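You operate a simulated robot arm through the tools that you are given. There is no shell and no other tool.

Carry out the task below with a simulated robot arm. There is one attempt and no reset: what you move stays moved.

TASK
Take both carabiners off the blue plate.
Fine: lay them on the bench; the plate stays where it is.

Only the result counts: the job must be done as asked and must still hold three seconds after the hand-in. Knocking over, shifting, dropping, spilling or breaking anything else fails it.

THE ROBOT
A 7-joint arm with a two-finger parallel gripper, fixed in place. Base frame: the origin is at the foot of the arm, x ahead of it, y to its left, z up. Lengths are in mm, angles in degrees, forces in N, time in s.
With the tool pointing down near the work surface it reaches from about 400 to 900 mm from the base axis. Its first joint turns from -143.0 to 143.0 degrees. Payload 3 kg.
Tool frame: the origin (TCP) lies between the finger pads and is the grasp point; the fingertips stand 30 mm ahead of it; z points along the fingers, y is the line along which they close. Largest opening 94 mm; finger width 28, thickness 10; the body of the gripper, 50 by 96 mm, starts 55 mm behind the TCP.
Orientation is that of the tool frame in the base frame, as a unit quaternion [x, y, z, w]. With the fingers straight down and closing along the base's y, the tool's x points along the base's -x, its y along +y and its z along -z.

THE INTERFACE
- The arm moves only by the tool jog_arm. Its argument "deltas" is a list of rows, each a list of 3 entries, a list of its own where there are three numbers: the gripper command, from -1 (fully open) to 1 (shut), values between in proportion, then the shift along the tool's x, y, z in mm, then the turn, a rotation vector about the tool's x, y, z in degrees. In form: [[gripper, [dx, dy, dz], [wx, wy, wz]], ...]. A call has 1 to 20 rows; each row shifts and turns the commanded pose from where the row before left it, along the tool's axes as they then stand. Rows are played at 5 a second. More than 50 mm and 8.6 degrees between two rows, or a gripper value outside its range, and nothing of the call is played. Where a pose cannot be reached the arm comes as near as it can. A force on the tool above 40 N (or 10 N above the force at the start of the call, whichever is more), or a blocked arm, ends the call early, and 0.2 s more pass. The fingers move at their own pace (about 72 mm/s each) and stop on an object; they squeeze with about 33 N. The grip force told is the motor's: it shows also when the fingers shut on nothing. Time passes only in rows, and 0.2 s behind the last, so rows that do not move let the fingers close. The reply holds the time, the measured pose of the TCP, the force on the tool along the base axes, the opening and the grip force, in the units named above and with some noise, with the torque about the TCP (base axes, N m) and any sound that the robot's microphone picked up, and new pictures: "show" is both (left out), scene, wrist or none.
- Cameras (640 x 400 px; columns grow to the right, rows downward): "scene" is fixed at [52.4, 500.9, 1429.4]; the picture's right is [0.22, -0.98, 0.00], its down [-0.65, -0.15, -0.75] and it looks along [0.73, 0.16, -0.66] (base axes); focal length 311 px, centre (320, 200). "wrist" rides on the gripper at [76, 14, -102] in the tool frame; the picture's right is [-0.18, 0.98, 0.00], its down [-0.75, -0.14, -0.64] and it looks along [-0.63, -0.12, 0.77] (tool axes); focal length 243 px, centre (320, 200). There is no depth. A picture from a camera that has moved, and an enlarged one, comes with that camera's place and axes in the base frame and with its lens.
- close_up(camera, box): a new picture of the part [left, top, right, bottom] of that camera's present view, enlarged. No time passes.
- job_done(): hands the job in; it is judged then, once.

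Places have to be worked out from the pictures, the camera data and where the tool is seen. Open the gripper and draw the arm clear of the work before you hand the job in, unless the task says otherwise.

The tools are called after "Emit:" as name(argument=value, ...) on one line, values as JSON. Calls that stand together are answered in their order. jog_arm: Moves the arm, as the interface text tells. Its arguments: {"type":"object","properties":{"deltas":{"type":"array"},"show":{"type":"string","enum":["both","scene","wrist","none"]}},"required":["deltas"]} The other tools are called the same way: close_up (camera, box) takes an enlarged picture of a part of a camera's view; job_done () hands the job in.

At the start:

```text
time: 0.0
eef_pos: [412.8, 306.3, 1132.6]
tool_rot: [0.0, 1.0, 0.0, 0.001]
force: [0.3, -0.6, -0.8]
torque: [0.01, -0.01, 0.0]
gripper_width: 94.4
finger_force: 0.1
```

scene: 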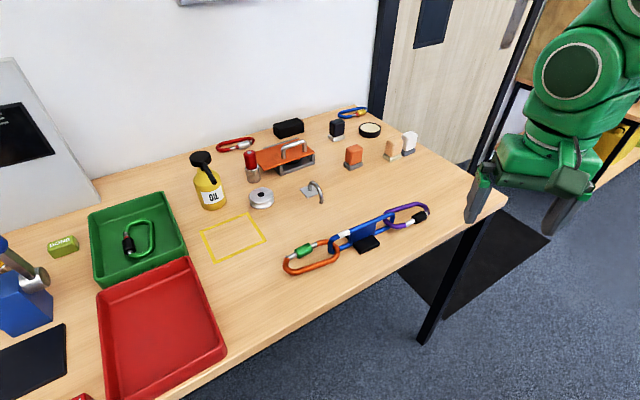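
wrist: 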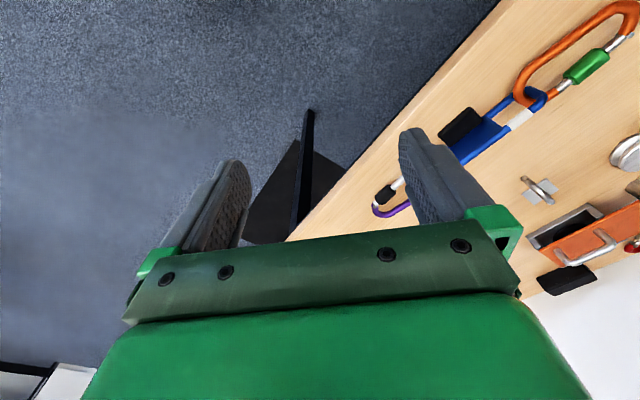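

I'll look closer at the blue plate with the orange and purple carabiners before planning anything.

Emit:
close_up(camera="scene", box=[270, 180, 450, 292])

Emit:
close_up(camera="wrist", box=[360, 0, 640, 220])

Emit:
close_up(camera="scene", box=[200, 90, 440, 240])

```text
3.56 times, centred on (360, 236) of scene
camera zoom: at [52.4, 500.9, 1429.4], right [0.22, -0.98, 0.0], down [-0.65, -0.15, -0.75], along [0.73, 0.16, -0.66], focal length 1105 px, centre (178, 72)
```

zoom: 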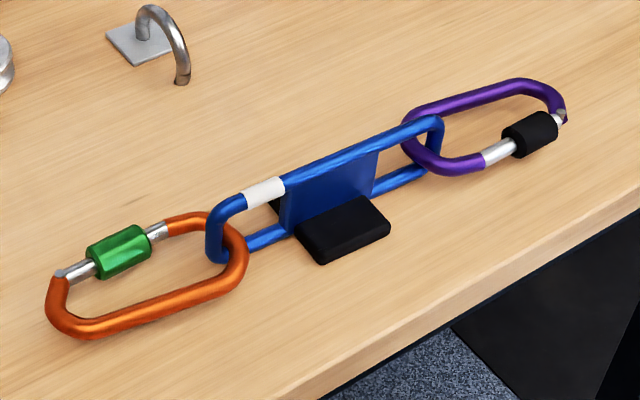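

```text
1.82 times, centred on (500, 110) of wrist
camera zoom: at [337.3, 320.5, 1236.9], right [0.18, 0.98, 0.0], down [0.75, -0.14, 0.64], along [0.63, -0.12, -0.77], focal length 441 px, centre (-7, 364)
```

zoom: 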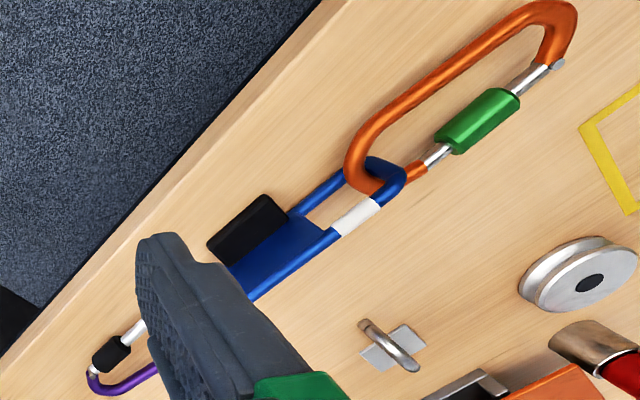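

```text
2.67 times, centred on (320, 165) of scene
camera zoom: at [52.4, 500.9, 1429.4], right [0.22, -0.98, 0.0], down [-0.65, -0.15, -0.75], along [0.73, 0.16, -0.66], focal length 829 px, centre (320, 293)
```

zoom: 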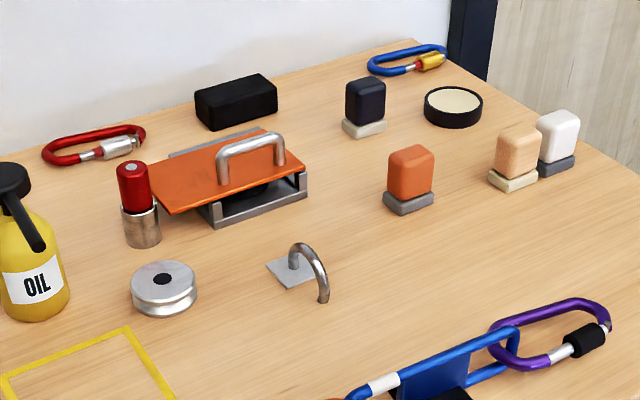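

The blue plate stands at roughly (516, 494), with the bench near z≈890. Orange is threaded on its left end and purple on its right. I'll move the wrist camera closer, staying high, to see how the carabiners are hooked.

Emit:
jog_arm(deltas=[[-1, [5, 35, 8], [0, 0, 0]], [-1, [5, 35, 8], [0, 0, 0]], [-1, [5, 35, 8], [0, 0, 0]], [-1, [5, 35, 8], [0, 0, 0]], [-1, [5, 35, 8], [0, 0, 0]]], show="both")

```text
time: 1.2
eef_pos: [387.5, 481.6, 1094.2]
tool_rot: [0.0, 1.0, 0.0, 0.0]
force: [0.2, -0.5, 0.2]
torque: [0.0, -0.01, 0.01]
gripper_width: 93.9
finger_force: 0.1
camera wrist: at [312.3, 495.7, 1198.2], right [0.18, 0.98, 0.0], down [0.75, -0.14, 0.64], along [0.63, -0.12, -0.77], focal length 243 px, centre (320, 200)
```

scene: 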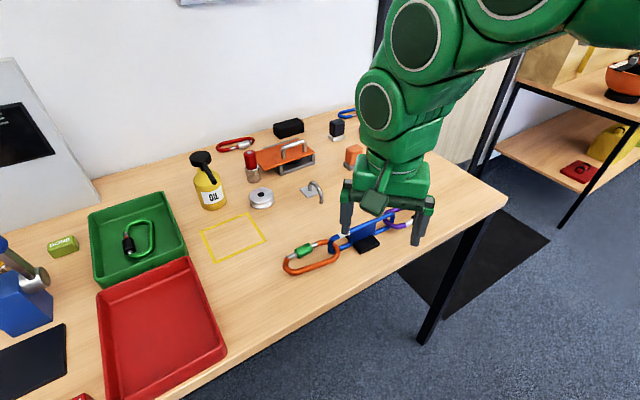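
wrist: 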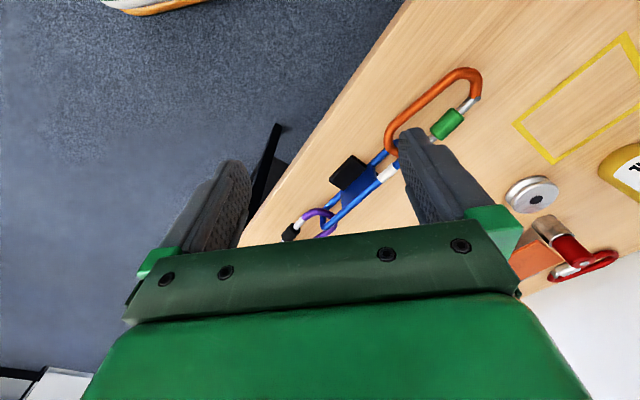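

The assembly is visible but the fingers get in the way. I'll yaw the tool by +40° to line up with the plate and move over it, with the fingertips still about 50 mm or more above everything.

Emit:
jog_arm(deltas=[[-1, [0, 0, 0], [0, 0, -8]], [-1, [0, 0, 0], [0, 0, -8]], [-1, [0, 0, 0], [0, 0, -8]], [-1, [0, 0, 0], [0, 0, -8]], [-1, [0, 0, 0], [0, 0, -8]], [-1, [-29, -18.6, 10], [0, 0, 0]], [-1, [-29, -18.6, 10], [0, 0, 0]], [-1, [-29, -18.6, 10], [0, 0, 0]], [-1, [-29, -18.6, 10], [0, 0, 0]]], show="both")

```text
time: 3.2
eef_pos: [527.0, 498.1, 1051.8]
tool_rot: [-0.341, 0.94, 0.0, 0.001]
force: [0.0, 0.4, -0.8]
torque: [0.02, 0.02, -0.01]
gripper_width: 93.8
finger_force: 0.0
camera wrist: at [460.3, 459.4, 1155.2], right [-0.49, 0.87, 0.0], down [0.67, 0.38, 0.64], along [0.56, 0.31, -0.77], focal length 243 px, centre (320, 200)
```

scene: 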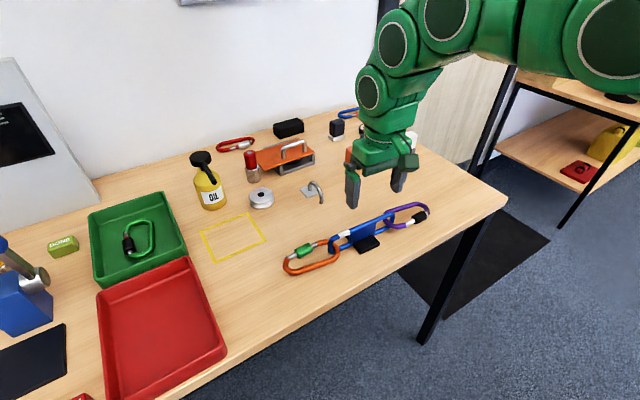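
wrist: 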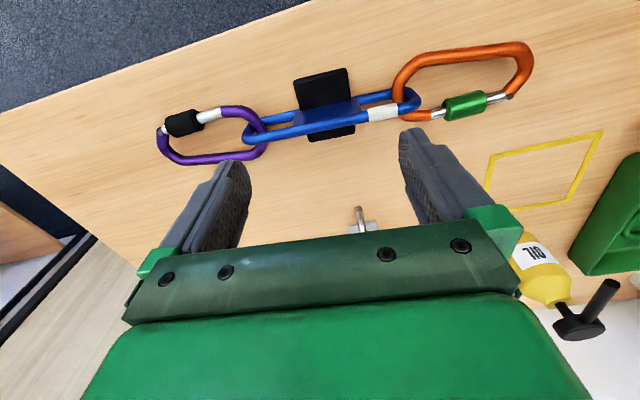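

Clear view now. I'll enlarge both carabiners and the plate.

Emit:
close_up(camera="wrist", box=[240, 30, 400, 150])

Emit:
close_up(camera="wrist", box=[370, 20, 550, 140])

Emit:
close_up(camera="wrist", box=[140, 80, 300, 190])

Emit:
close_up(camera="scene", box=[275, 215, 365, 280])

Emit:
close_up(camera="scene", box=[340, 190, 440, 260])

```text
3.33 times, centred on (320, 90) of wrist
camera zoom: at [460.3, 459.4, 1155.2], right [-0.49, 0.87, 0.0], down [0.67, 0.38, 0.64], along [0.56, 0.31, -0.77], focal length 809 px, centre (320, 567)
```

zoom: 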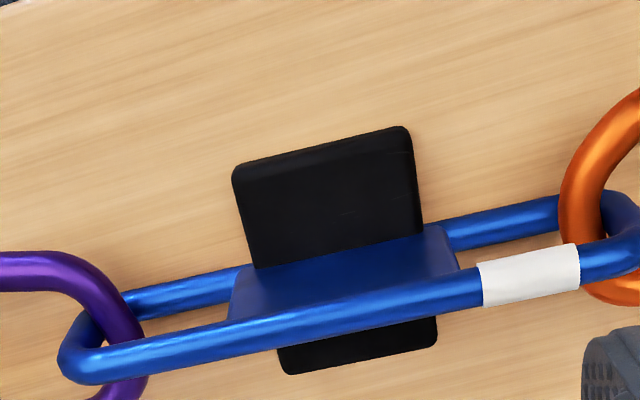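

```text
3.33 times, centred on (460, 80) of wrist
camera zoom: at [460.3, 459.4, 1155.2], right [-0.49, 0.87, 0.0], down [0.67, 0.38, 0.64], along [0.56, 0.31, -0.77], focal length 809 px, centre (-147, 600)
```

zoom: 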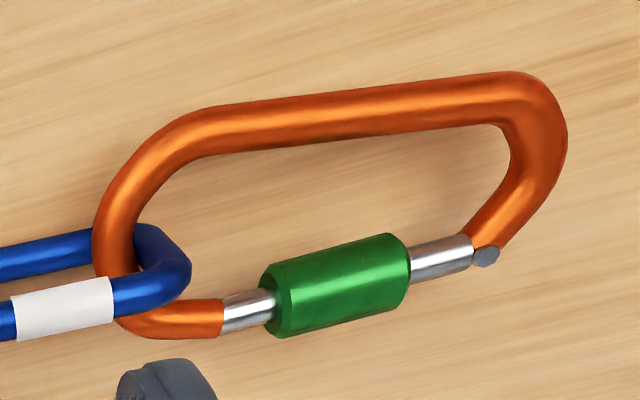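

```text
3.64 times, centred on (220, 135) of wrist
camera zoom: at [460.3, 459.4, 1155.2], right [-0.49, 0.87, 0.0], down [0.67, 0.38, 0.64], along [0.56, 0.31, -0.77], focal length 882 px, centre (684, 436)
```

zoom: 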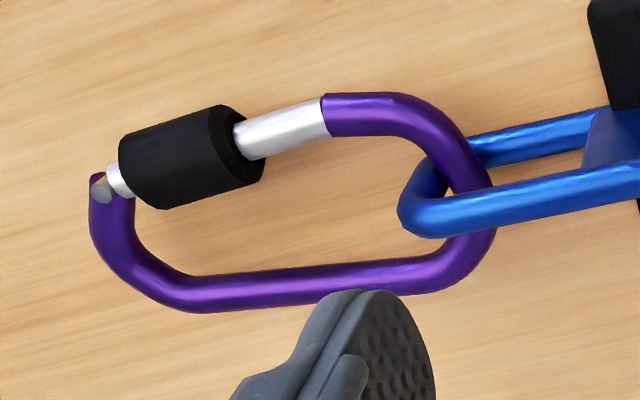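

```text
6.15 times, centred on (320, 248) of scene
camera zoom: at [52.4, 500.9, 1429.4], right [0.22, -0.98, 0.0], down [-0.65, -0.15, -0.75], along [0.73, 0.16, -0.66], focal length 1913 px, centre (320, -92)
```

zoom: 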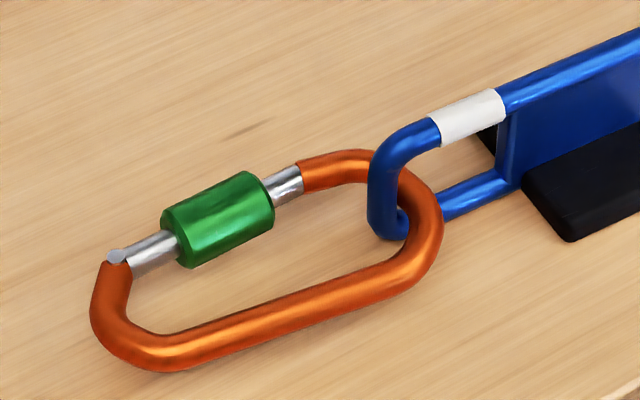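

```text
5.71 times, centred on (390, 225) of scene
camera zoom: at [52.4, 500.9, 1429.4], right [0.22, -0.98, 0.0], down [-0.65, -0.15, -0.75], along [0.73, 0.16, -0.66], focal length 1776 px, centre (-80, 57)
```

zoom: 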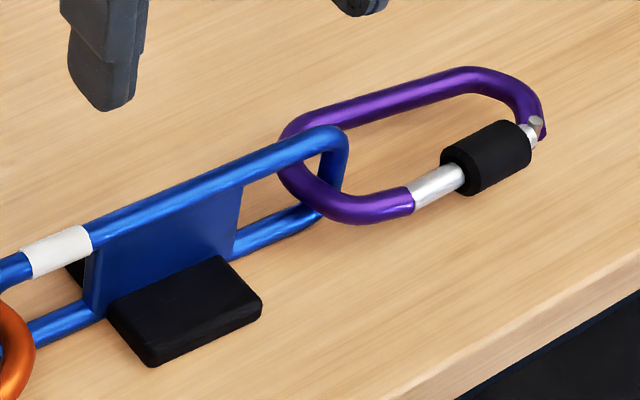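

I can now read the layout. The orange gate, with the green sleeve, is hinged at the far pin near (434, 657, 909), and its nose is near (485, 605, 903) beside the plate's end rod at about (481, 571). I'll yaw the gripper so it closes across the orange carabiner and hover over it at z≈1020 for a closer look.

Emit:
jog_arm(deltas=[[-1, [0, 0, 0], [0, 0, 7.76]], [-1, [0, 0, 0], [0, 0, 7.76]], [-1, [0, 0, 0], [0, 0, 7.76]], [-1, [0, 0, 0], [0, 0, 7.76]], [-1, [0, 0, 0], [0, 0, 7.76]], [-1, [0, 0, 0], [0, 0, 7.76]], [-1, [0, 0, 0], [0, 0, 7.76]], [-1, [0, 0, 0], [0, 0, 7.76]], [-1, [0, 0, 0], [0, 0, 7.76]], [-1, [0, 0, 0], [0, 0, 7.76]], [-1, [0, 0, 0], [0, 0, 7.76]], [-1, [34.7, 5.9, 8], [0, 0, 0]], [-1, [34.7, 5.9, 8], [0, 0, 0]], [-1, [34.7, 5.9, 8], [0, 0, 0]], [-1, [34.7, 5.9, 8], [0, 0, 0]]], show="both")

```text
time: 6.4
eef_pos: [444.9, 612.2, 1021.5]
tool_rot: [0.386, 0.922, -0.001, 0.0]
force: [0.5, 0.5, 0.0]
torque: [0.0, 0.0, 0.0]
gripper_width: 94.2
finger_force: 0.1
camera wrist: at [402.1, 676.1, 1124.7], right [0.83, 0.56, 0.0], down [0.43, -0.64, 0.64], along [0.36, -0.53, -0.77], focal length 243 px, centre (320, 200)
```

scene: 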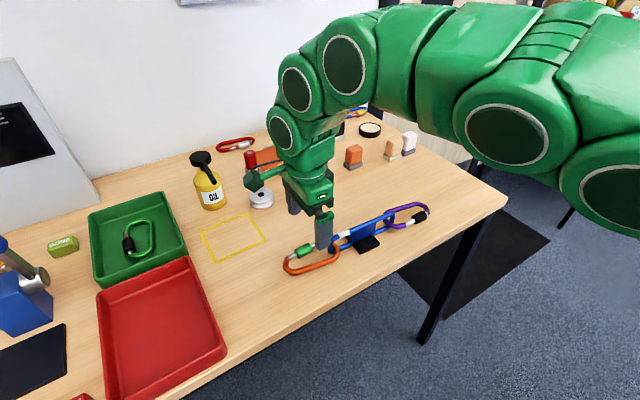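
wrist: 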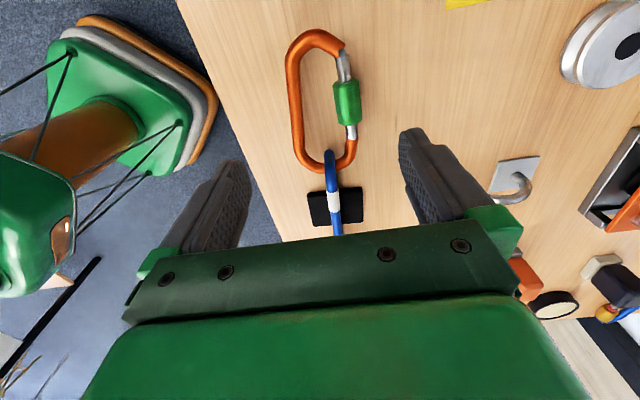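

Emit:
close_up(camera="wrist", box=[260, 20, 400, 240])

Emit:
close_up(camera="wrist", box=[310, 40, 380, 150])

```text
1.82 times, centred on (330, 130) of wrist
camera zoom: at [402.1, 676.1, 1124.7], right [0.83, 0.56, 0.0], down [0.43, -0.64, 0.64], along [0.36, -0.53, -0.77], focal length 441 px, centre (302, 327)
```

zoom: 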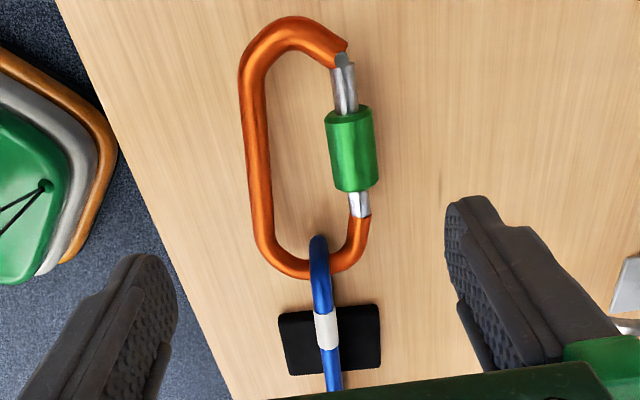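

```text
3.64 times, centred on (345, 95) of wrist
camera zoom: at [402.1, 676.1, 1124.7], right [0.83, 0.56, 0.0], down [0.43, -0.64, 0.64], along [0.36, -0.53, -0.77], focal length 882 px, centre (229, 582)
```

zoom: 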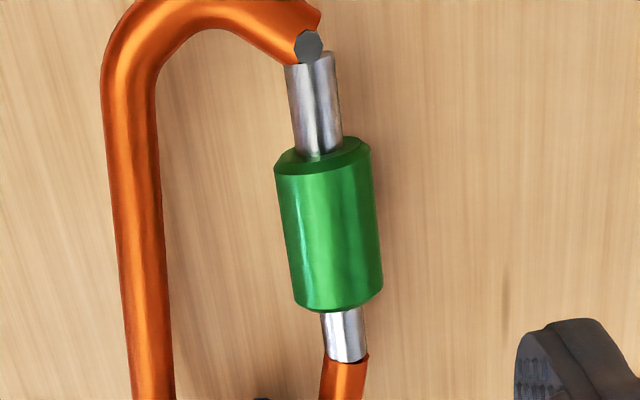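

The orange carabiner is tapered, wider towards the plate: spine near (425, 605), sleeve centre near (463, 630). I'll align with it by rotating 6°, centre on it and descend to z≈960. That keeps the fingertips just above it so I can check alignment.

Emit:
jog_arm(deltas=[[-1, [0, 0, 0], [0, 0, 6]], [-1, [5.3, 5.0, 0], [0, 0, 0]], [-1, [0, 0, 30], [0, 0, 0]], [-1, [0, 0, 26], [0, 0, 0]], [-1, [0, 0, 0], [0, 0, 0]]], show="both")

```text
time: 7.6
eef_pos: [446.3, 618.9, 964.6]
tool_rot: [0.434, 0.901, 0.0, 0.0]
force: [0.2, -0.4, 1.0]
torque: [0.01, -0.01, 0.0]
gripper_width: 93.9
finger_force: 0.0
camera wrist: at [410.9, 687.6, 1068.6], right [0.88, 0.47, 0.0], down [0.36, -0.68, 0.64], along [0.3, -0.57, -0.77], focal length 243 px, centre (320, 200)
```

scene: 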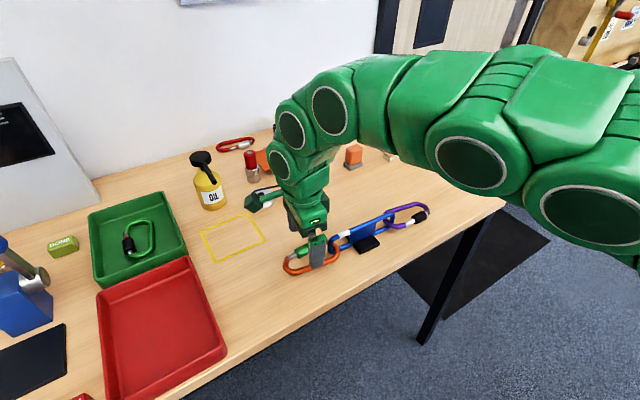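
wrist: 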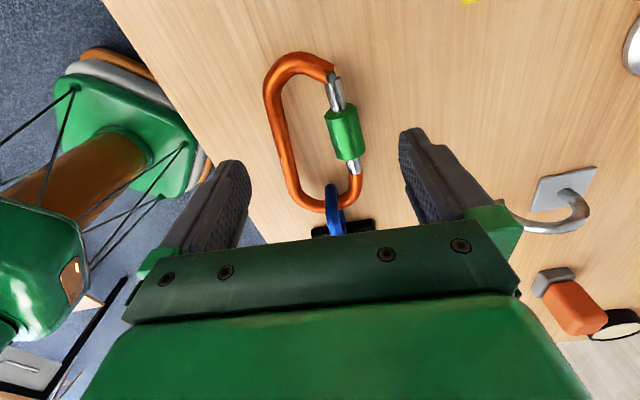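

From this view the carabiner spans about −34 to +30 mm across the tool, so I'll shift slightly, −2 in y and +2 in x. Then I'll descend with open fingers to TCP z≈921, putting the fingertips about 6 mm above the bench.

Emit:
jog_arm(deltas=[[-1, [2, -2, 0], [0, 0, 0]], [-1, [0, 0, 15], [0, 0, 0]], [-1, [0, 0, 15], [0, 0, 0]], [-1, [0, 0, 12.5], [0, 0, 0]], [-1, [0, 0, 0], [0, 0, 0]]], show="both")

Emit:
close_up(camera="wrist", box=[220, 60, 420, 240])

Emit:
close_up(camera="scene", box=[270, 210, 390, 285])

```text
time: 8.8
eef_pos: [442.6, 621.8, 922.2]
tool_rot: [0.433, 0.901, 0.002, 0.001]
force: [-0.4, -0.4, 0.1]
torque: [0.03, 0.0, -0.01]
gripper_width: 94.2
finger_force: 0.1
camera wrist: at [407.4, 689.5, 1026.7], right [0.88, 0.47, 0.0], down [0.36, -0.68, 0.64], along [0.3, -0.57, -0.77], focal length 243 px, centre (320, 200)
```

scene: 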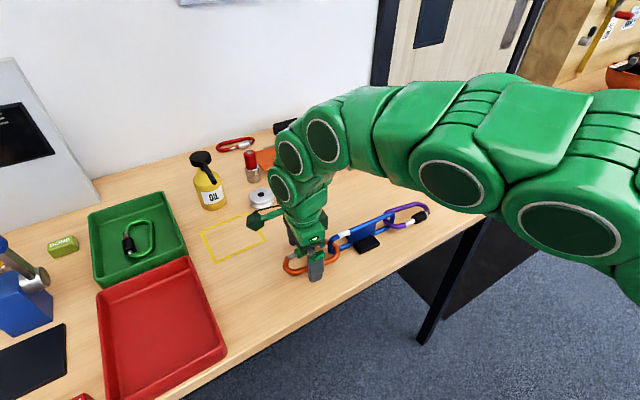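
wrist: 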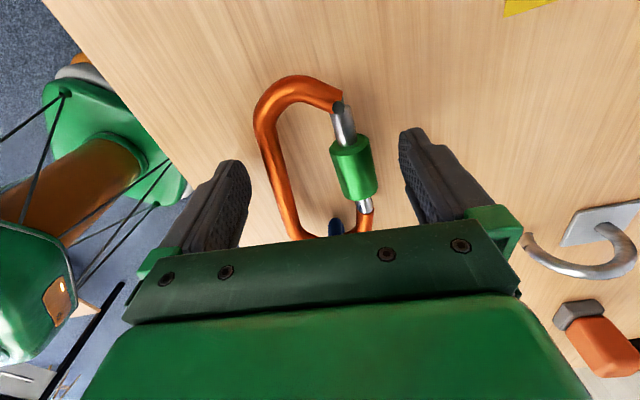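

```text
2.22 times, centred on (320, 150) of wrist
camera zoom: at [407.4, 689.5, 1026.7], right [0.88, 0.47, 0.0], down [0.36, -0.68, 0.64], along [0.3, -0.57, -0.77], focal length 539 px, centre (320, 311)
```

zoom: 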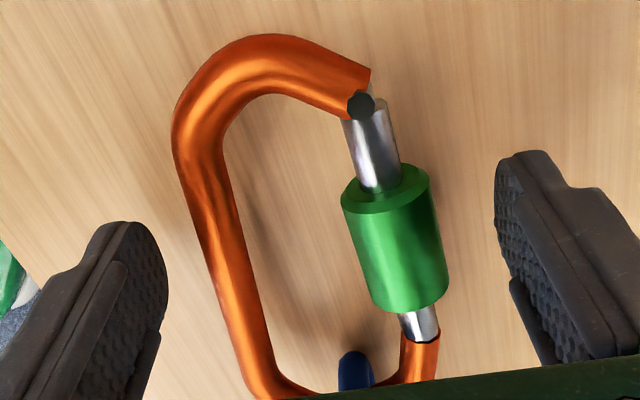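

```text
5.33 times, centred on (330, 248) of scene
camera zoom: at [52.4, 500.9, 1429.4], right [0.22, -0.98, 0.0], down [-0.65, -0.15, -0.75], along [0.73, 0.16, -0.66], focal length 1658 px, centre (267, -53)
```

zoom: 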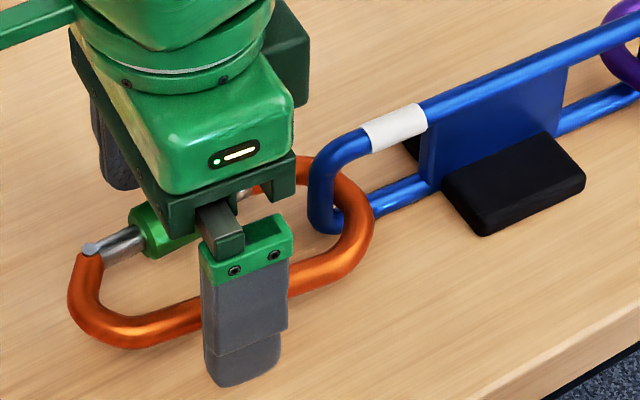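

The fingers straddle the carabiner with no contact. Now I'll close gently in steps, first towards about 62 mm, and watch whether the gate swings in.

Emit:
jog_arm(deltas=[[-0.4, [0, 0, 0], [0, 0, 0]], [-0.32, [0, 0, 0], [0, 0, 0]], [-0.27, [0, 0, 0], [0, 0, 0]], [-0.27, [0, 0, 0], [0, 0, 0]]], show="wrist")

Emit:
close_up(camera="wrist", box=[220, 60, 420, 240])

Emit:
close_up(camera="scene", box=[270, 210, 390, 285])

```text
time: 9.8
eef_pos: [443.6, 621.5, 922.3]
tool_rot: [0.434, 0.901, 0.0, 0.001]
force: [-2.7, -0.4, 1.0]
torque: [-0.01, -0.02, -0.13]
gripper_width: 63.7
finger_force: 23.5
camera wrist: at [407.3, 689.4, 1026.5], right [0.88, 0.47, 0.0], down [0.36, -0.68, 0.64], along [0.3, -0.57, -0.77], focal length 243 px, centre (320, 200)
```

wrist: 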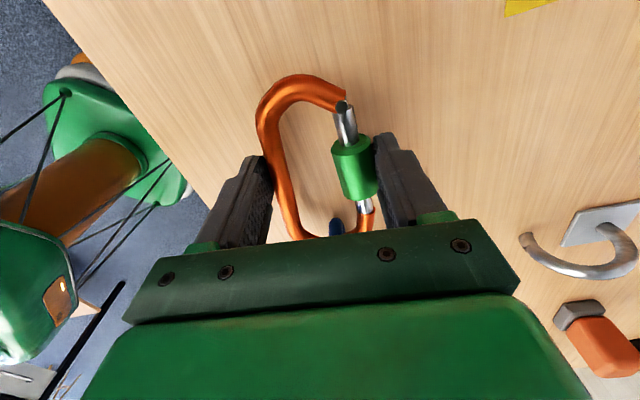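

```text
2.22 times, centred on (320, 150) of wrist
camera zoom: at [407.3, 689.4, 1026.5], right [0.88, 0.47, 0.0], down [0.36, -0.68, 0.64], along [0.3, -0.57, -0.77], focal length 539 px, centre (320, 311)
```

zoom: 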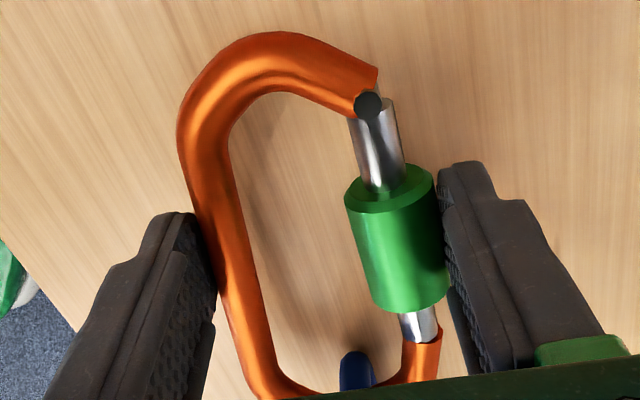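

```text
5.33 times, centred on (330, 248) of scene
camera zoom: at [52.4, 500.9, 1429.4], right [0.22, -0.98, 0.0], down [-0.65, -0.15, -0.75], along [0.73, 0.16, -0.66], focal length 1658 px, centre (267, -53)
```

zoom: 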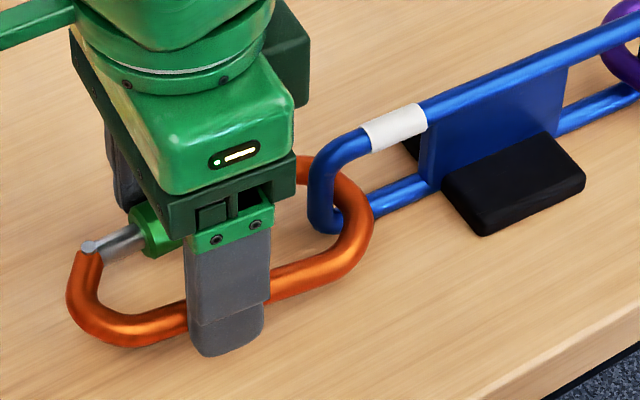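

Contact at 63.7 mm with 23 N and the gate hasn't moved yet. I'll command a harder squeeze to see whether it yields or is locked.

Emit:
jog_arm(deltas=[[-0.2, [0, 0, 0], [0, 0, 0]], [-0.12, [0, 0, 0], [0, 0, 0]], [-0.12, [0, 0, 0], [0, 0, 0]], [-0.12, [0, 0, 0], [0, 0, 0]]], show="wrist")

Emit:
close_up(camera="wrist", box=[220, 60, 420, 240])

Emit:
close_up(camera="scene", box=[270, 210, 390, 285])

```text
time: 10.8
eef_pos: [442.8, 621.1, 921.9]
tool_rot: [0.434, 0.901, 0.0, 0.0]
force: [-3.1, 1.5, 1.0]
torque: [-0.06, 0.01, -0.07]
gripper_width: 63.8
finger_force: 23.6
camera wrist: at [407.3, 689.4, 1026.5], right [0.88, 0.47, 0.0], down [0.36, -0.68, 0.64], along [0.3, -0.57, -0.77], focal length 243 px, centre (320, 200)
```

wrist: 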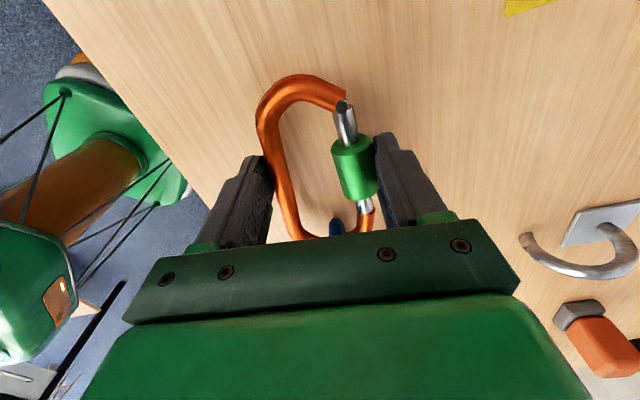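

```text
2.22 times, centred on (320, 150) of wrist
camera zoom: at [407.3, 689.4, 1026.5], right [0.88, 0.47, 0.0], down [0.36, -0.68, 0.64], along [0.3, -0.57, -0.77], focal length 539 px, centre (320, 311)
```

zoom: 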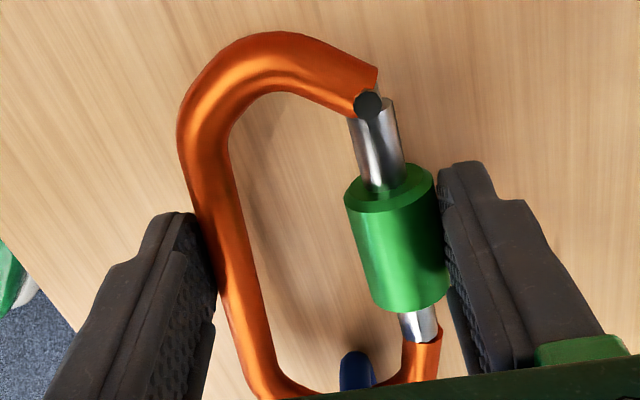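

```text
5.33 times, centred on (330, 248) of scene
camera zoom: at [52.4, 500.9, 1429.4], right [0.22, -0.98, 0.0], down [-0.65, -0.15, -0.75], along [0.73, 0.16, -0.66], focal length 1658 px, centre (267, -53)
```

zoom: 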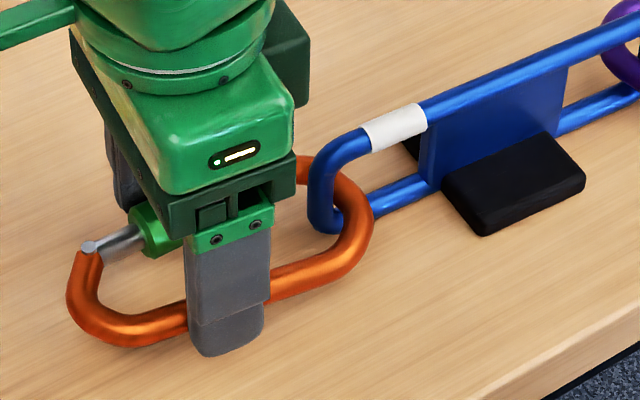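

Same width and same force with a deeper command. I'll try the full closing force once to tell a stiff spring from a locked gate.

Emit:
jog_arm(deltas=[[0.2, [0, 0, 0], [0, 0, 0]], [0.6, [0, 0, 0], [0, 0, 0]], [1, [0, 0, 0], [0, 0, 0]], [1, [0, 0, 0], [0, 0, 0]]], show="wrist")

Emit:
close_up(camera="wrist", box=[220, 60, 420, 240])

```text
time: 11.8
eef_pos: [443.1, 621.4, 922.2]
tool_rot: [0.434, 0.901, 0.0, 0.001]
force: [-2.9, 1.0, 1.6]
torque: [-0.03, -0.03, -0.11]
gripper_width: 64.0
finger_force: 24.3
camera wrist: at [407.3, 689.4, 1026.5], right [0.88, 0.47, 0.0], down [0.36, -0.68, 0.64], along [0.3, -0.57, -0.77], focal length 243 px, centre (320, 200)
```

wrist: 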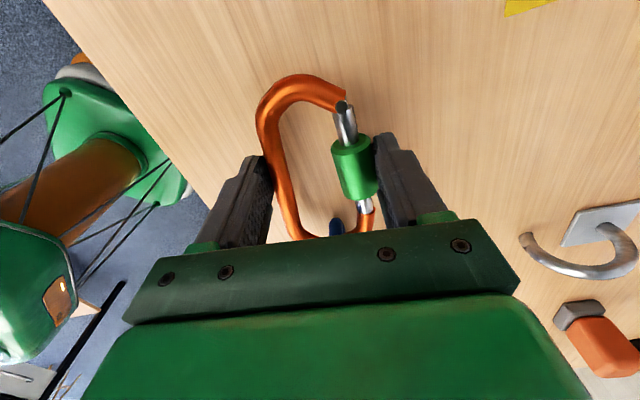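

```text
2.22 times, centred on (320, 150) of wrist
camera zoom: at [407.3, 689.4, 1026.5], right [0.88, 0.47, 0.0], down [0.36, -0.68, 0.64], along [0.3, -0.57, -0.77], focal length 539 px, centre (320, 311)
```

zoom: 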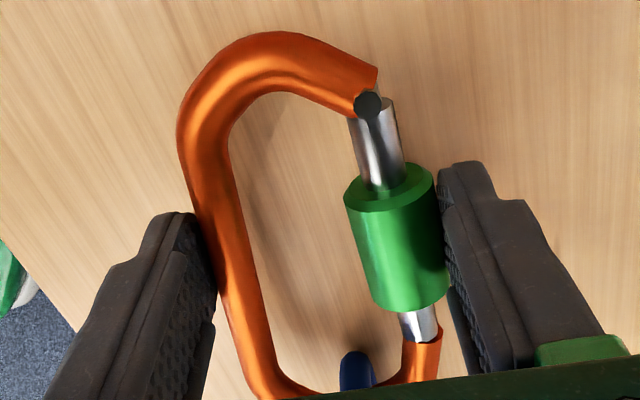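

The gate doesn't yield at full force, so the orange one is locked, with its green sleeve sitting towards the nose. I'll release, rise and straddle just the sleeve, with one finger inside the carabiner, so I can slide it back towards the hinge.

Emit:
jog_arm(deltas=[[-0.6, [0, 0, 0], [0, 0, 0]], [-0.8, [0, 0, 0], [0, 0, 0]], [-0.8, [0, 0, -20], [0, 0, 0]], [-0.5, [0, 0, -22], [0, 0, -5.6]], [-0.2, [-9.2, 19.9, 0], [0, 0, 0]], [0.15, [0, 0, 0], [0, 0, 0]], [0.15, [0, 0, 0], [0, 0, 0]]], show="both")

Emit:
close_up(camera="wrist", box=[220, 60, 420, 240])

```text
time: 13.4
eef_pos: [462.8, 627.9, 965.6]
tool_rot: [0.388, 0.922, -0.001, -0.001]
force: [0.5, -0.5, -0.6]
torque: [0.01, 0.01, 0.0]
gripper_width: 40.0
finger_force: 0.1
camera wrist: at [420.8, 693.8, 1069.4], right [0.83, 0.55, 0.0], down [0.42, -0.64, 0.64], along [0.36, -0.54, -0.77], focal length 243 px, centre (320, 200)
```

scene: 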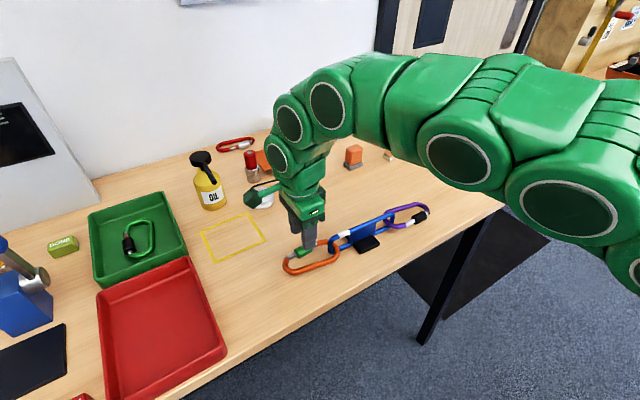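
wrist: 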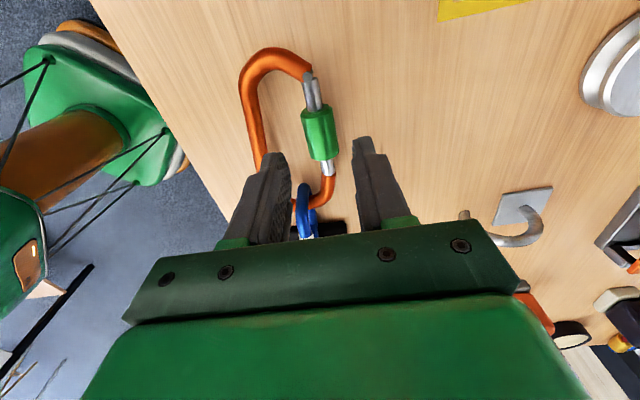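

```text
2.22 times, centred on (320, 150) of wrist
camera zoom: at [420.8, 693.8, 1069.4], right [0.83, 0.55, 0.0], down [0.42, -0.64, 0.64], along [0.36, -0.54, -0.77], focal length 539 px, centre (320, 311)
```

zoom: 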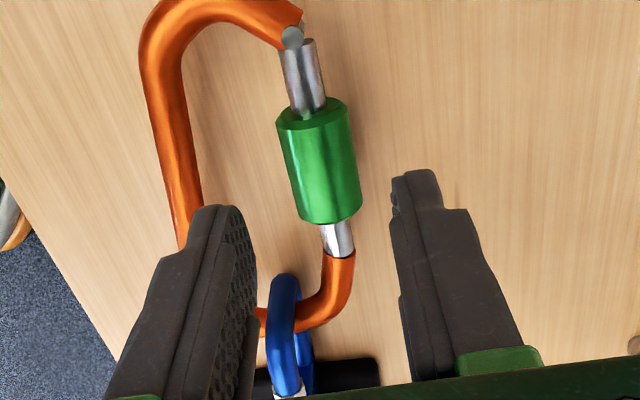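

The sleeve centre sits about 2.5 mm to +y of the tool centre, and the inside finger has clearance to the spine. I'll shift +1.5 mm and descend to straddle the sleeve.

Emit:
jog_arm(deltas=[[0.15, [0, 1.5, 0], [0, 0, 0]], [0.15, [0, 0, 15], [0, 0, 0]], [0.15, [0, 0, 15], [0, 0, 0]], [0.15, [0, 0, 10], [0, 0, 0]], [0.15, [0, 0, 5], [0, 0, 0]], [0.15, [0, 0, 0], [0, 0, 0]]], show="both")

Emit:
close_up(camera="wrist", box=[220, 60, 420, 240])

Emit:
close_up(camera="scene", box=[270, 210, 390, 285])

```text
time: 14.8
eef_pos: [462.8, 630.8, 918.5]
tool_rot: [0.389, 0.921, 0.0, 0.001]
force: [-0.4, -0.1, -0.3]
torque: [-0.02, -0.02, 0.03]
gripper_width: 40.0
finger_force: 0.1
camera wrist: at [420.9, 694.9, 1023.3], right [0.83, 0.55, 0.0], down [0.42, -0.64, 0.64], along [0.36, -0.53, -0.77], focal length 243 px, centre (320, 200)
```

scene: 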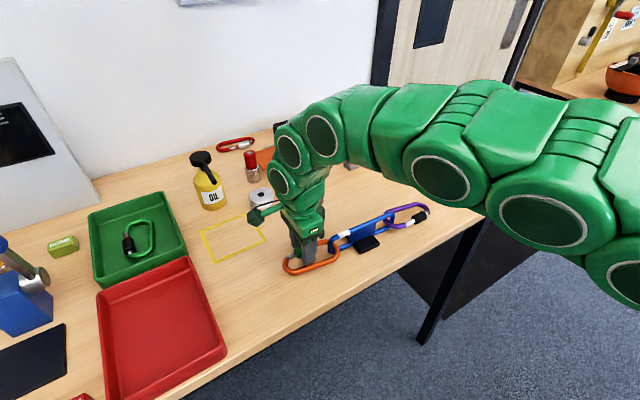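
wrist: 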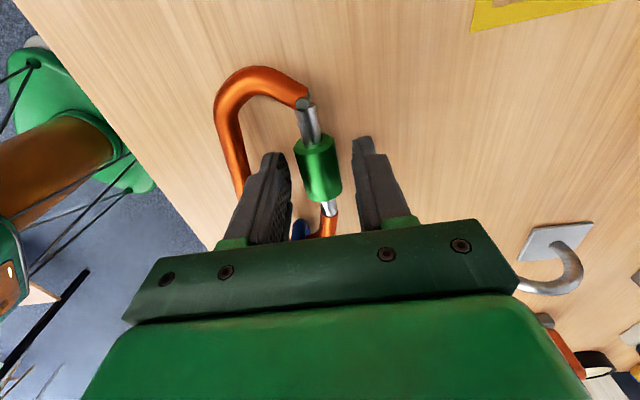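

```text
2.22 times, centred on (320, 150) of wrist
camera zoom: at [420.9, 694.9, 1023.3], right [0.83, 0.55, 0.0], down [0.42, -0.64, 0.64], along [0.36, -0.53, -0.77], focal length 539 px, centre (320, 311)
```

zoom: 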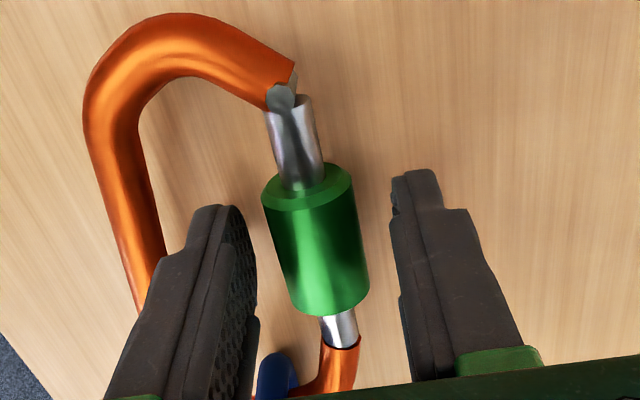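

```text
5.33 times, centred on (330, 248) of scene
camera zoom: at [52.4, 500.9, 1429.4], right [0.22, -0.98, 0.0], down [-0.65, -0.15, -0.75], along [0.73, 0.16, -0.66], focal length 1658 px, centre (267, -53)
```

zoom: 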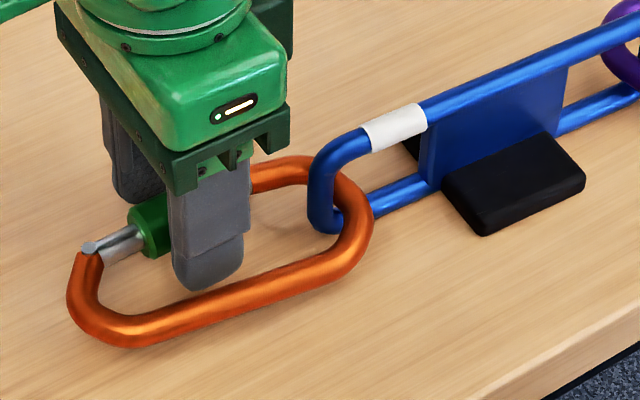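

The inner finger is inside the carabiner and clear of the spine. I'll close onto the sleeve.

Emit:
jog_arm(deltas=[[0.35, [0, 0, 0], [0, 0, 0]], [0.5, [0, 0, 0], [0, 0, 0]], [0.8, [0, 0, 0], [0, 0, 0]], [0.8, [0, 0, 0], [0, 0, 0]]], show="wrist")

Emit:
close_up(camera="wrist", box=[220, 60, 420, 240])

Emit:
close_up(camera="scene", box=[270, 210, 390, 285])

```text
time: 15.8
eef_pos: [462.9, 631.2, 920.2]
tool_rot: [0.39, 0.921, -0.001, 0.001]
force: [0.2, -0.6, 0.0]
torque: [0.0, -0.01, 0.02]
gripper_width: 21.6
finger_force: 24.2
camera wrist: at [421.0, 694.8, 1023.2], right [0.83, 0.55, 0.0], down [0.42, -0.64, 0.64], along [0.36, -0.53, -0.77], focal length 243 px, centre (320, 200)
```

wrist: 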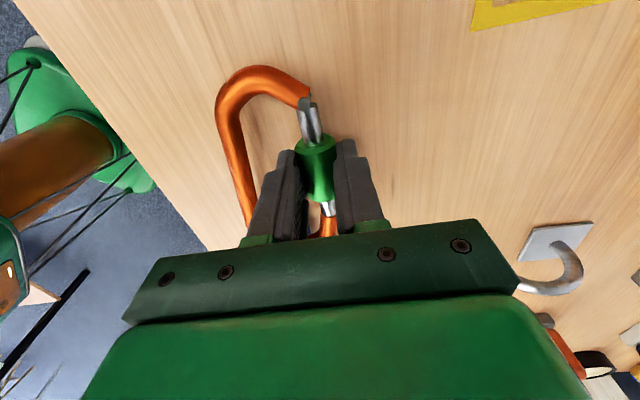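

```text
2.22 times, centred on (320, 150) of wrist
camera zoom: at [421.0, 694.8, 1023.2], right [0.83, 0.55, 0.0], down [0.42, -0.64, 0.64], along [0.36, -0.53, -0.77], focal length 539 px, centre (320, 311)
```

zoom: 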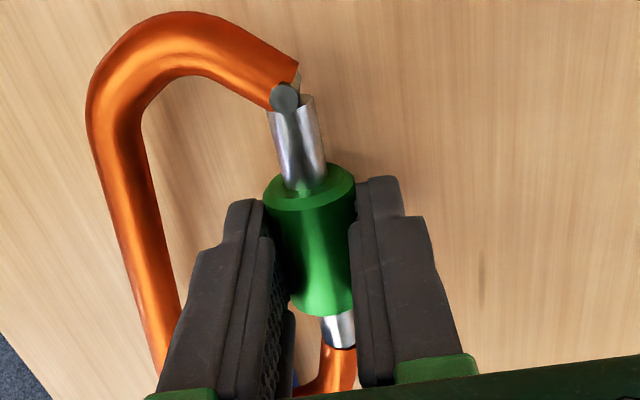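

```text
5.33 times, centred on (330, 248) of scene
camera zoom: at [52.4, 500.9, 1429.4], right [0.22, -0.98, 0.0], down [-0.65, -0.15, -0.75], along [0.73, 0.16, -0.66], focal length 1658 px, centre (267, -53)
```

zoom: 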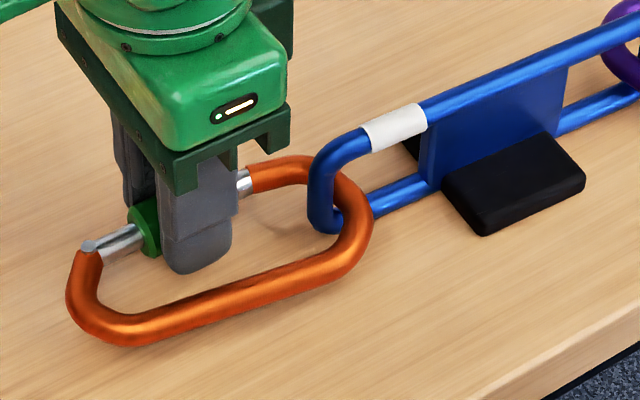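

I have the sleeve, 21.6 mm in diameter. I'll pull gently 4 mm towards the hinge (tool +x) and check whether the sleeve slides on the gate, watching the force and the plate.

Emit:
jog_arm(deltas=[[0.8, [2, 0, 0], [0, 0, 0]], [0.8, [2, 0, 0], [0, 0, 0]], [0.8, [0, 0, 0], [0, 0, 0]]], show="wrist")

Emit:
close_up(camera="wrist", box=[220, 60, 420, 240])

Emit:
close_up(camera="scene", box=[270, 210, 390, 285])

```text
time: 16.6
eef_pos: [459.3, 633.8, 920.0]
tool_rot: [0.389, 0.921, 0.0, 0.0]
force: [0.7, -1.0, -1.7]
torque: [0.04, 0.07, 0.02]
gripper_width: 21.1
finger_force: 23.6
camera wrist: at [417.8, 698.1, 1023.6], right [0.83, 0.55, 0.0], down [0.42, -0.64, 0.64], along [0.36, -0.53, -0.77], focal length 243 px, centre (320, 200)
```

wrist: 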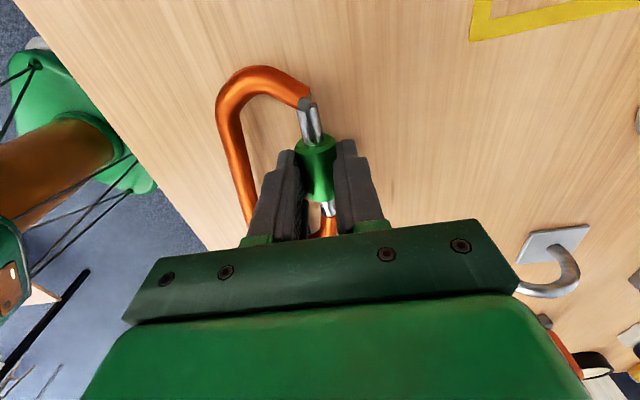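

```text
2.22 times, centred on (320, 150) of wrist
camera zoom: at [417.8, 698.1, 1023.6], right [0.83, 0.55, 0.0], down [0.42, -0.64, 0.64], along [0.36, -0.53, -0.77], focal length 539 px, centre (320, 311)
```

zoom: 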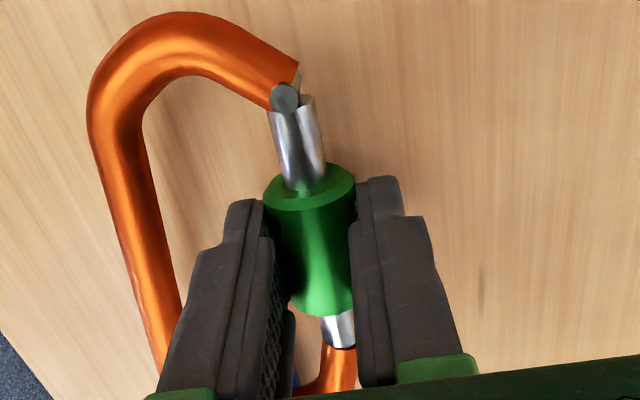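

```text
5.33 times, centred on (330, 248) of scene
camera zoom: at [52.4, 500.9, 1429.4], right [0.22, -0.98, 0.0], down [-0.65, -0.15, -0.75], along [0.73, 0.16, -0.66], focal length 1658 px, centre (267, -53)
```

zoom: 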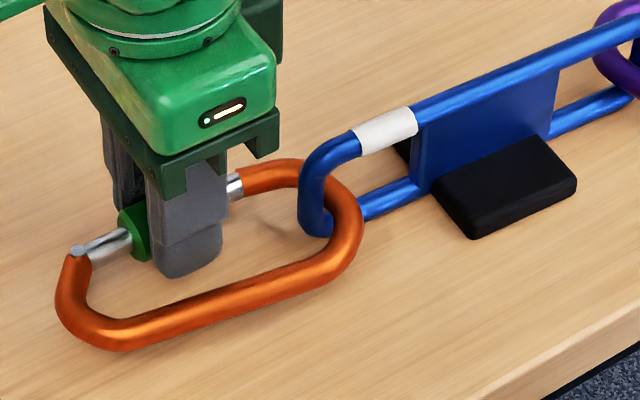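

Important finding: the plate is loose and was dragged about 4 mm with the pull, and the sleeve didn't slide. Pulling is out, and I'll nudge the plate back later. While still holding the sleeve, I'll push the carabiner gently 10 mm towards the plate for slack and check that the plate stays put.

Emit:
jog_arm(deltas=[[0.8, [-2, 0, 0], [0, 0, 0]], [0.8, [-2, 0, 0], [0, 0, 0]], [0.8, [-2, 0, 0], [0, 0, 0]], [0.8, [-2, 0, 0], [0, 0, 0]], [0.8, [-2, 0, 0], [0, 0, 0]], [0.8, [0, 0, 0], [0, 0, 0]]], show="wrist")

Emit:
close_up(camera="wrist", box=[220, 60, 420, 240])

Emit:
close_up(camera="scene", box=[270, 210, 390, 285])

```text
time: 18.0
eef_pos: [467.4, 626.0, 920.2]
tool_rot: [0.389, 0.921, 0.001, 0.0]
force: [0.3, -0.1, -1.4]
torque: [0.06, 0.11, -0.03]
gripper_width: 21.2
finger_force: 24.1
camera wrist: at [425.3, 690.1, 1023.5], right [0.83, 0.55, 0.0], down [0.42, -0.64, 0.64], along [0.36, -0.54, -0.77], focal length 243 px, centre (320, 200)
```

wrist: 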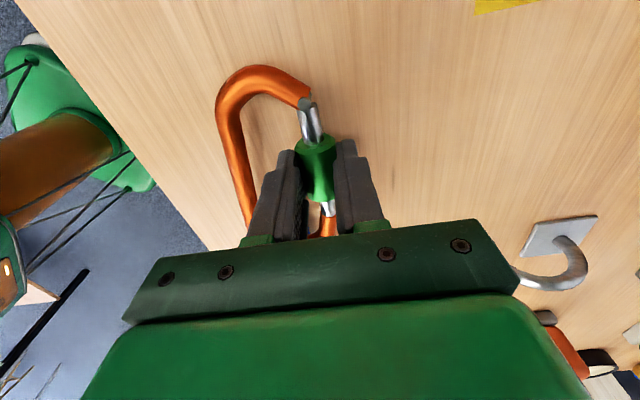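

```text
2.22 times, centred on (320, 150) of wrist
camera zoom: at [425.3, 690.1, 1023.5], right [0.83, 0.55, 0.0], down [0.42, -0.64, 0.64], along [0.36, -0.54, -0.77], focal length 539 px, centre (320, 311)
```

zoom: 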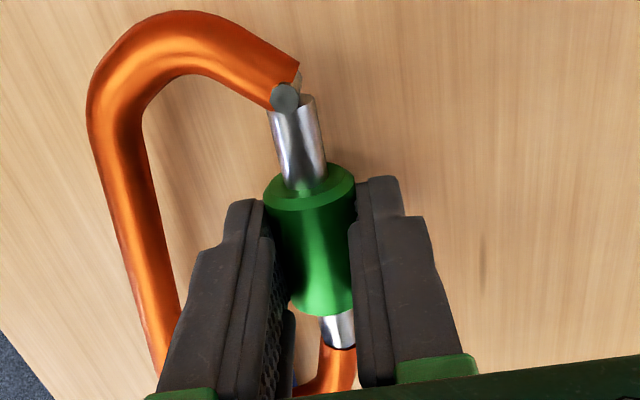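

```text
5.33 times, centred on (330, 248) of scene
camera zoom: at [52.4, 500.9, 1429.4], right [0.22, -0.98, 0.0], down [-0.65, -0.15, -0.75], along [0.73, 0.16, -0.66], focal length 1658 px, centre (267, -53)
```

zoom: 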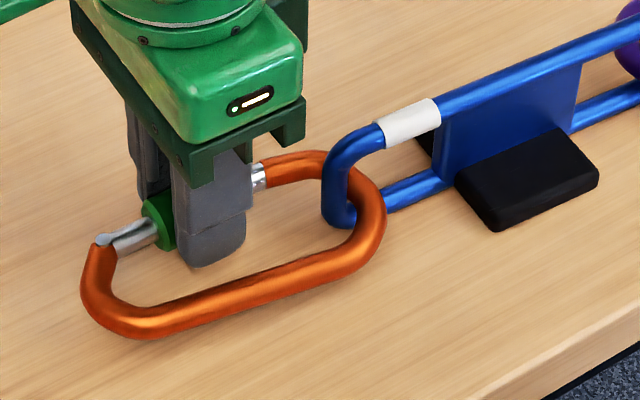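

The plate follows the carabiner both ways, now about 6 mm past its original position. I'll compare the purple end with its original close-up before doing anything else.

Emit:
close_up(camera="scene", box=[340, 190, 440, 260])

Emit:
close_up(camera="scene", box=[275, 215, 365, 280])

Emit:
close_up(camera="scene", box=[270, 180, 450, 292])

```text
5.71 times, centred on (390, 225) of scene
camera zoom: at [52.4, 500.9, 1429.4], right [0.22, -0.98, 0.0], down [-0.65, -0.15, -0.75], along [0.73, 0.16, -0.66], focal length 1776 px, centre (-80, 57)
```

zoom: 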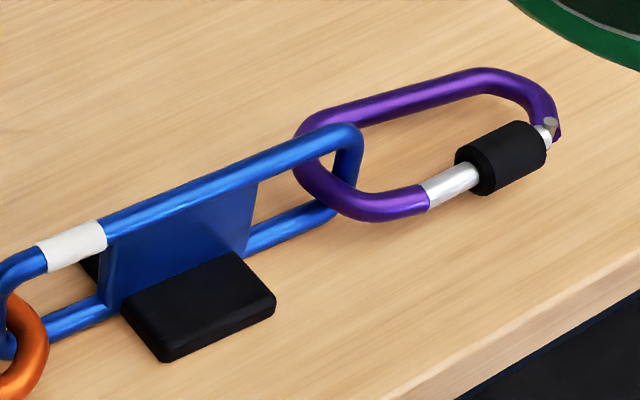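

```text
6.15 times, centred on (320, 248) of scene
camera zoom: at [52.4, 500.9, 1429.4], right [0.22, -0.98, 0.0], down [-0.65, -0.15, -0.75], along [0.73, 0.16, -0.66], focal length 1913 px, centre (320, -92)
```

zoom: 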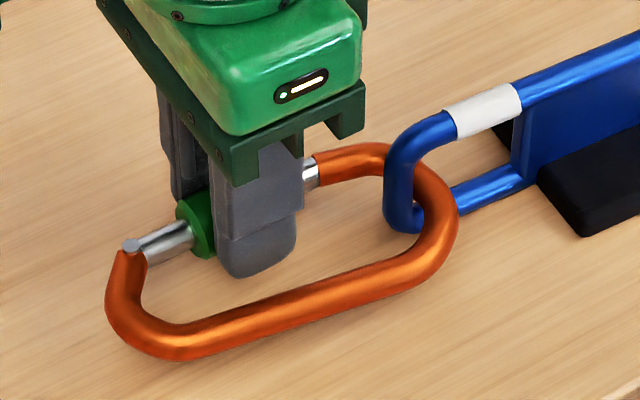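

```text
3.56 times, centred on (360, 236) of scene
camera zoom: at [52.4, 500.9, 1429.4], right [0.22, -0.98, 0.0], down [-0.65, -0.15, -0.75], along [0.73, 0.16, -0.66], focal length 1105 px, centre (178, 72)
```

zoom: 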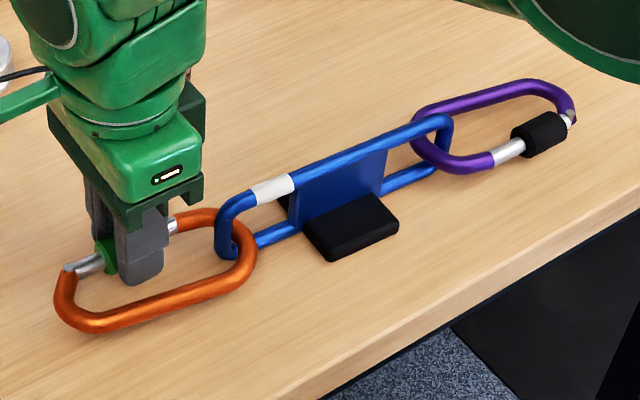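

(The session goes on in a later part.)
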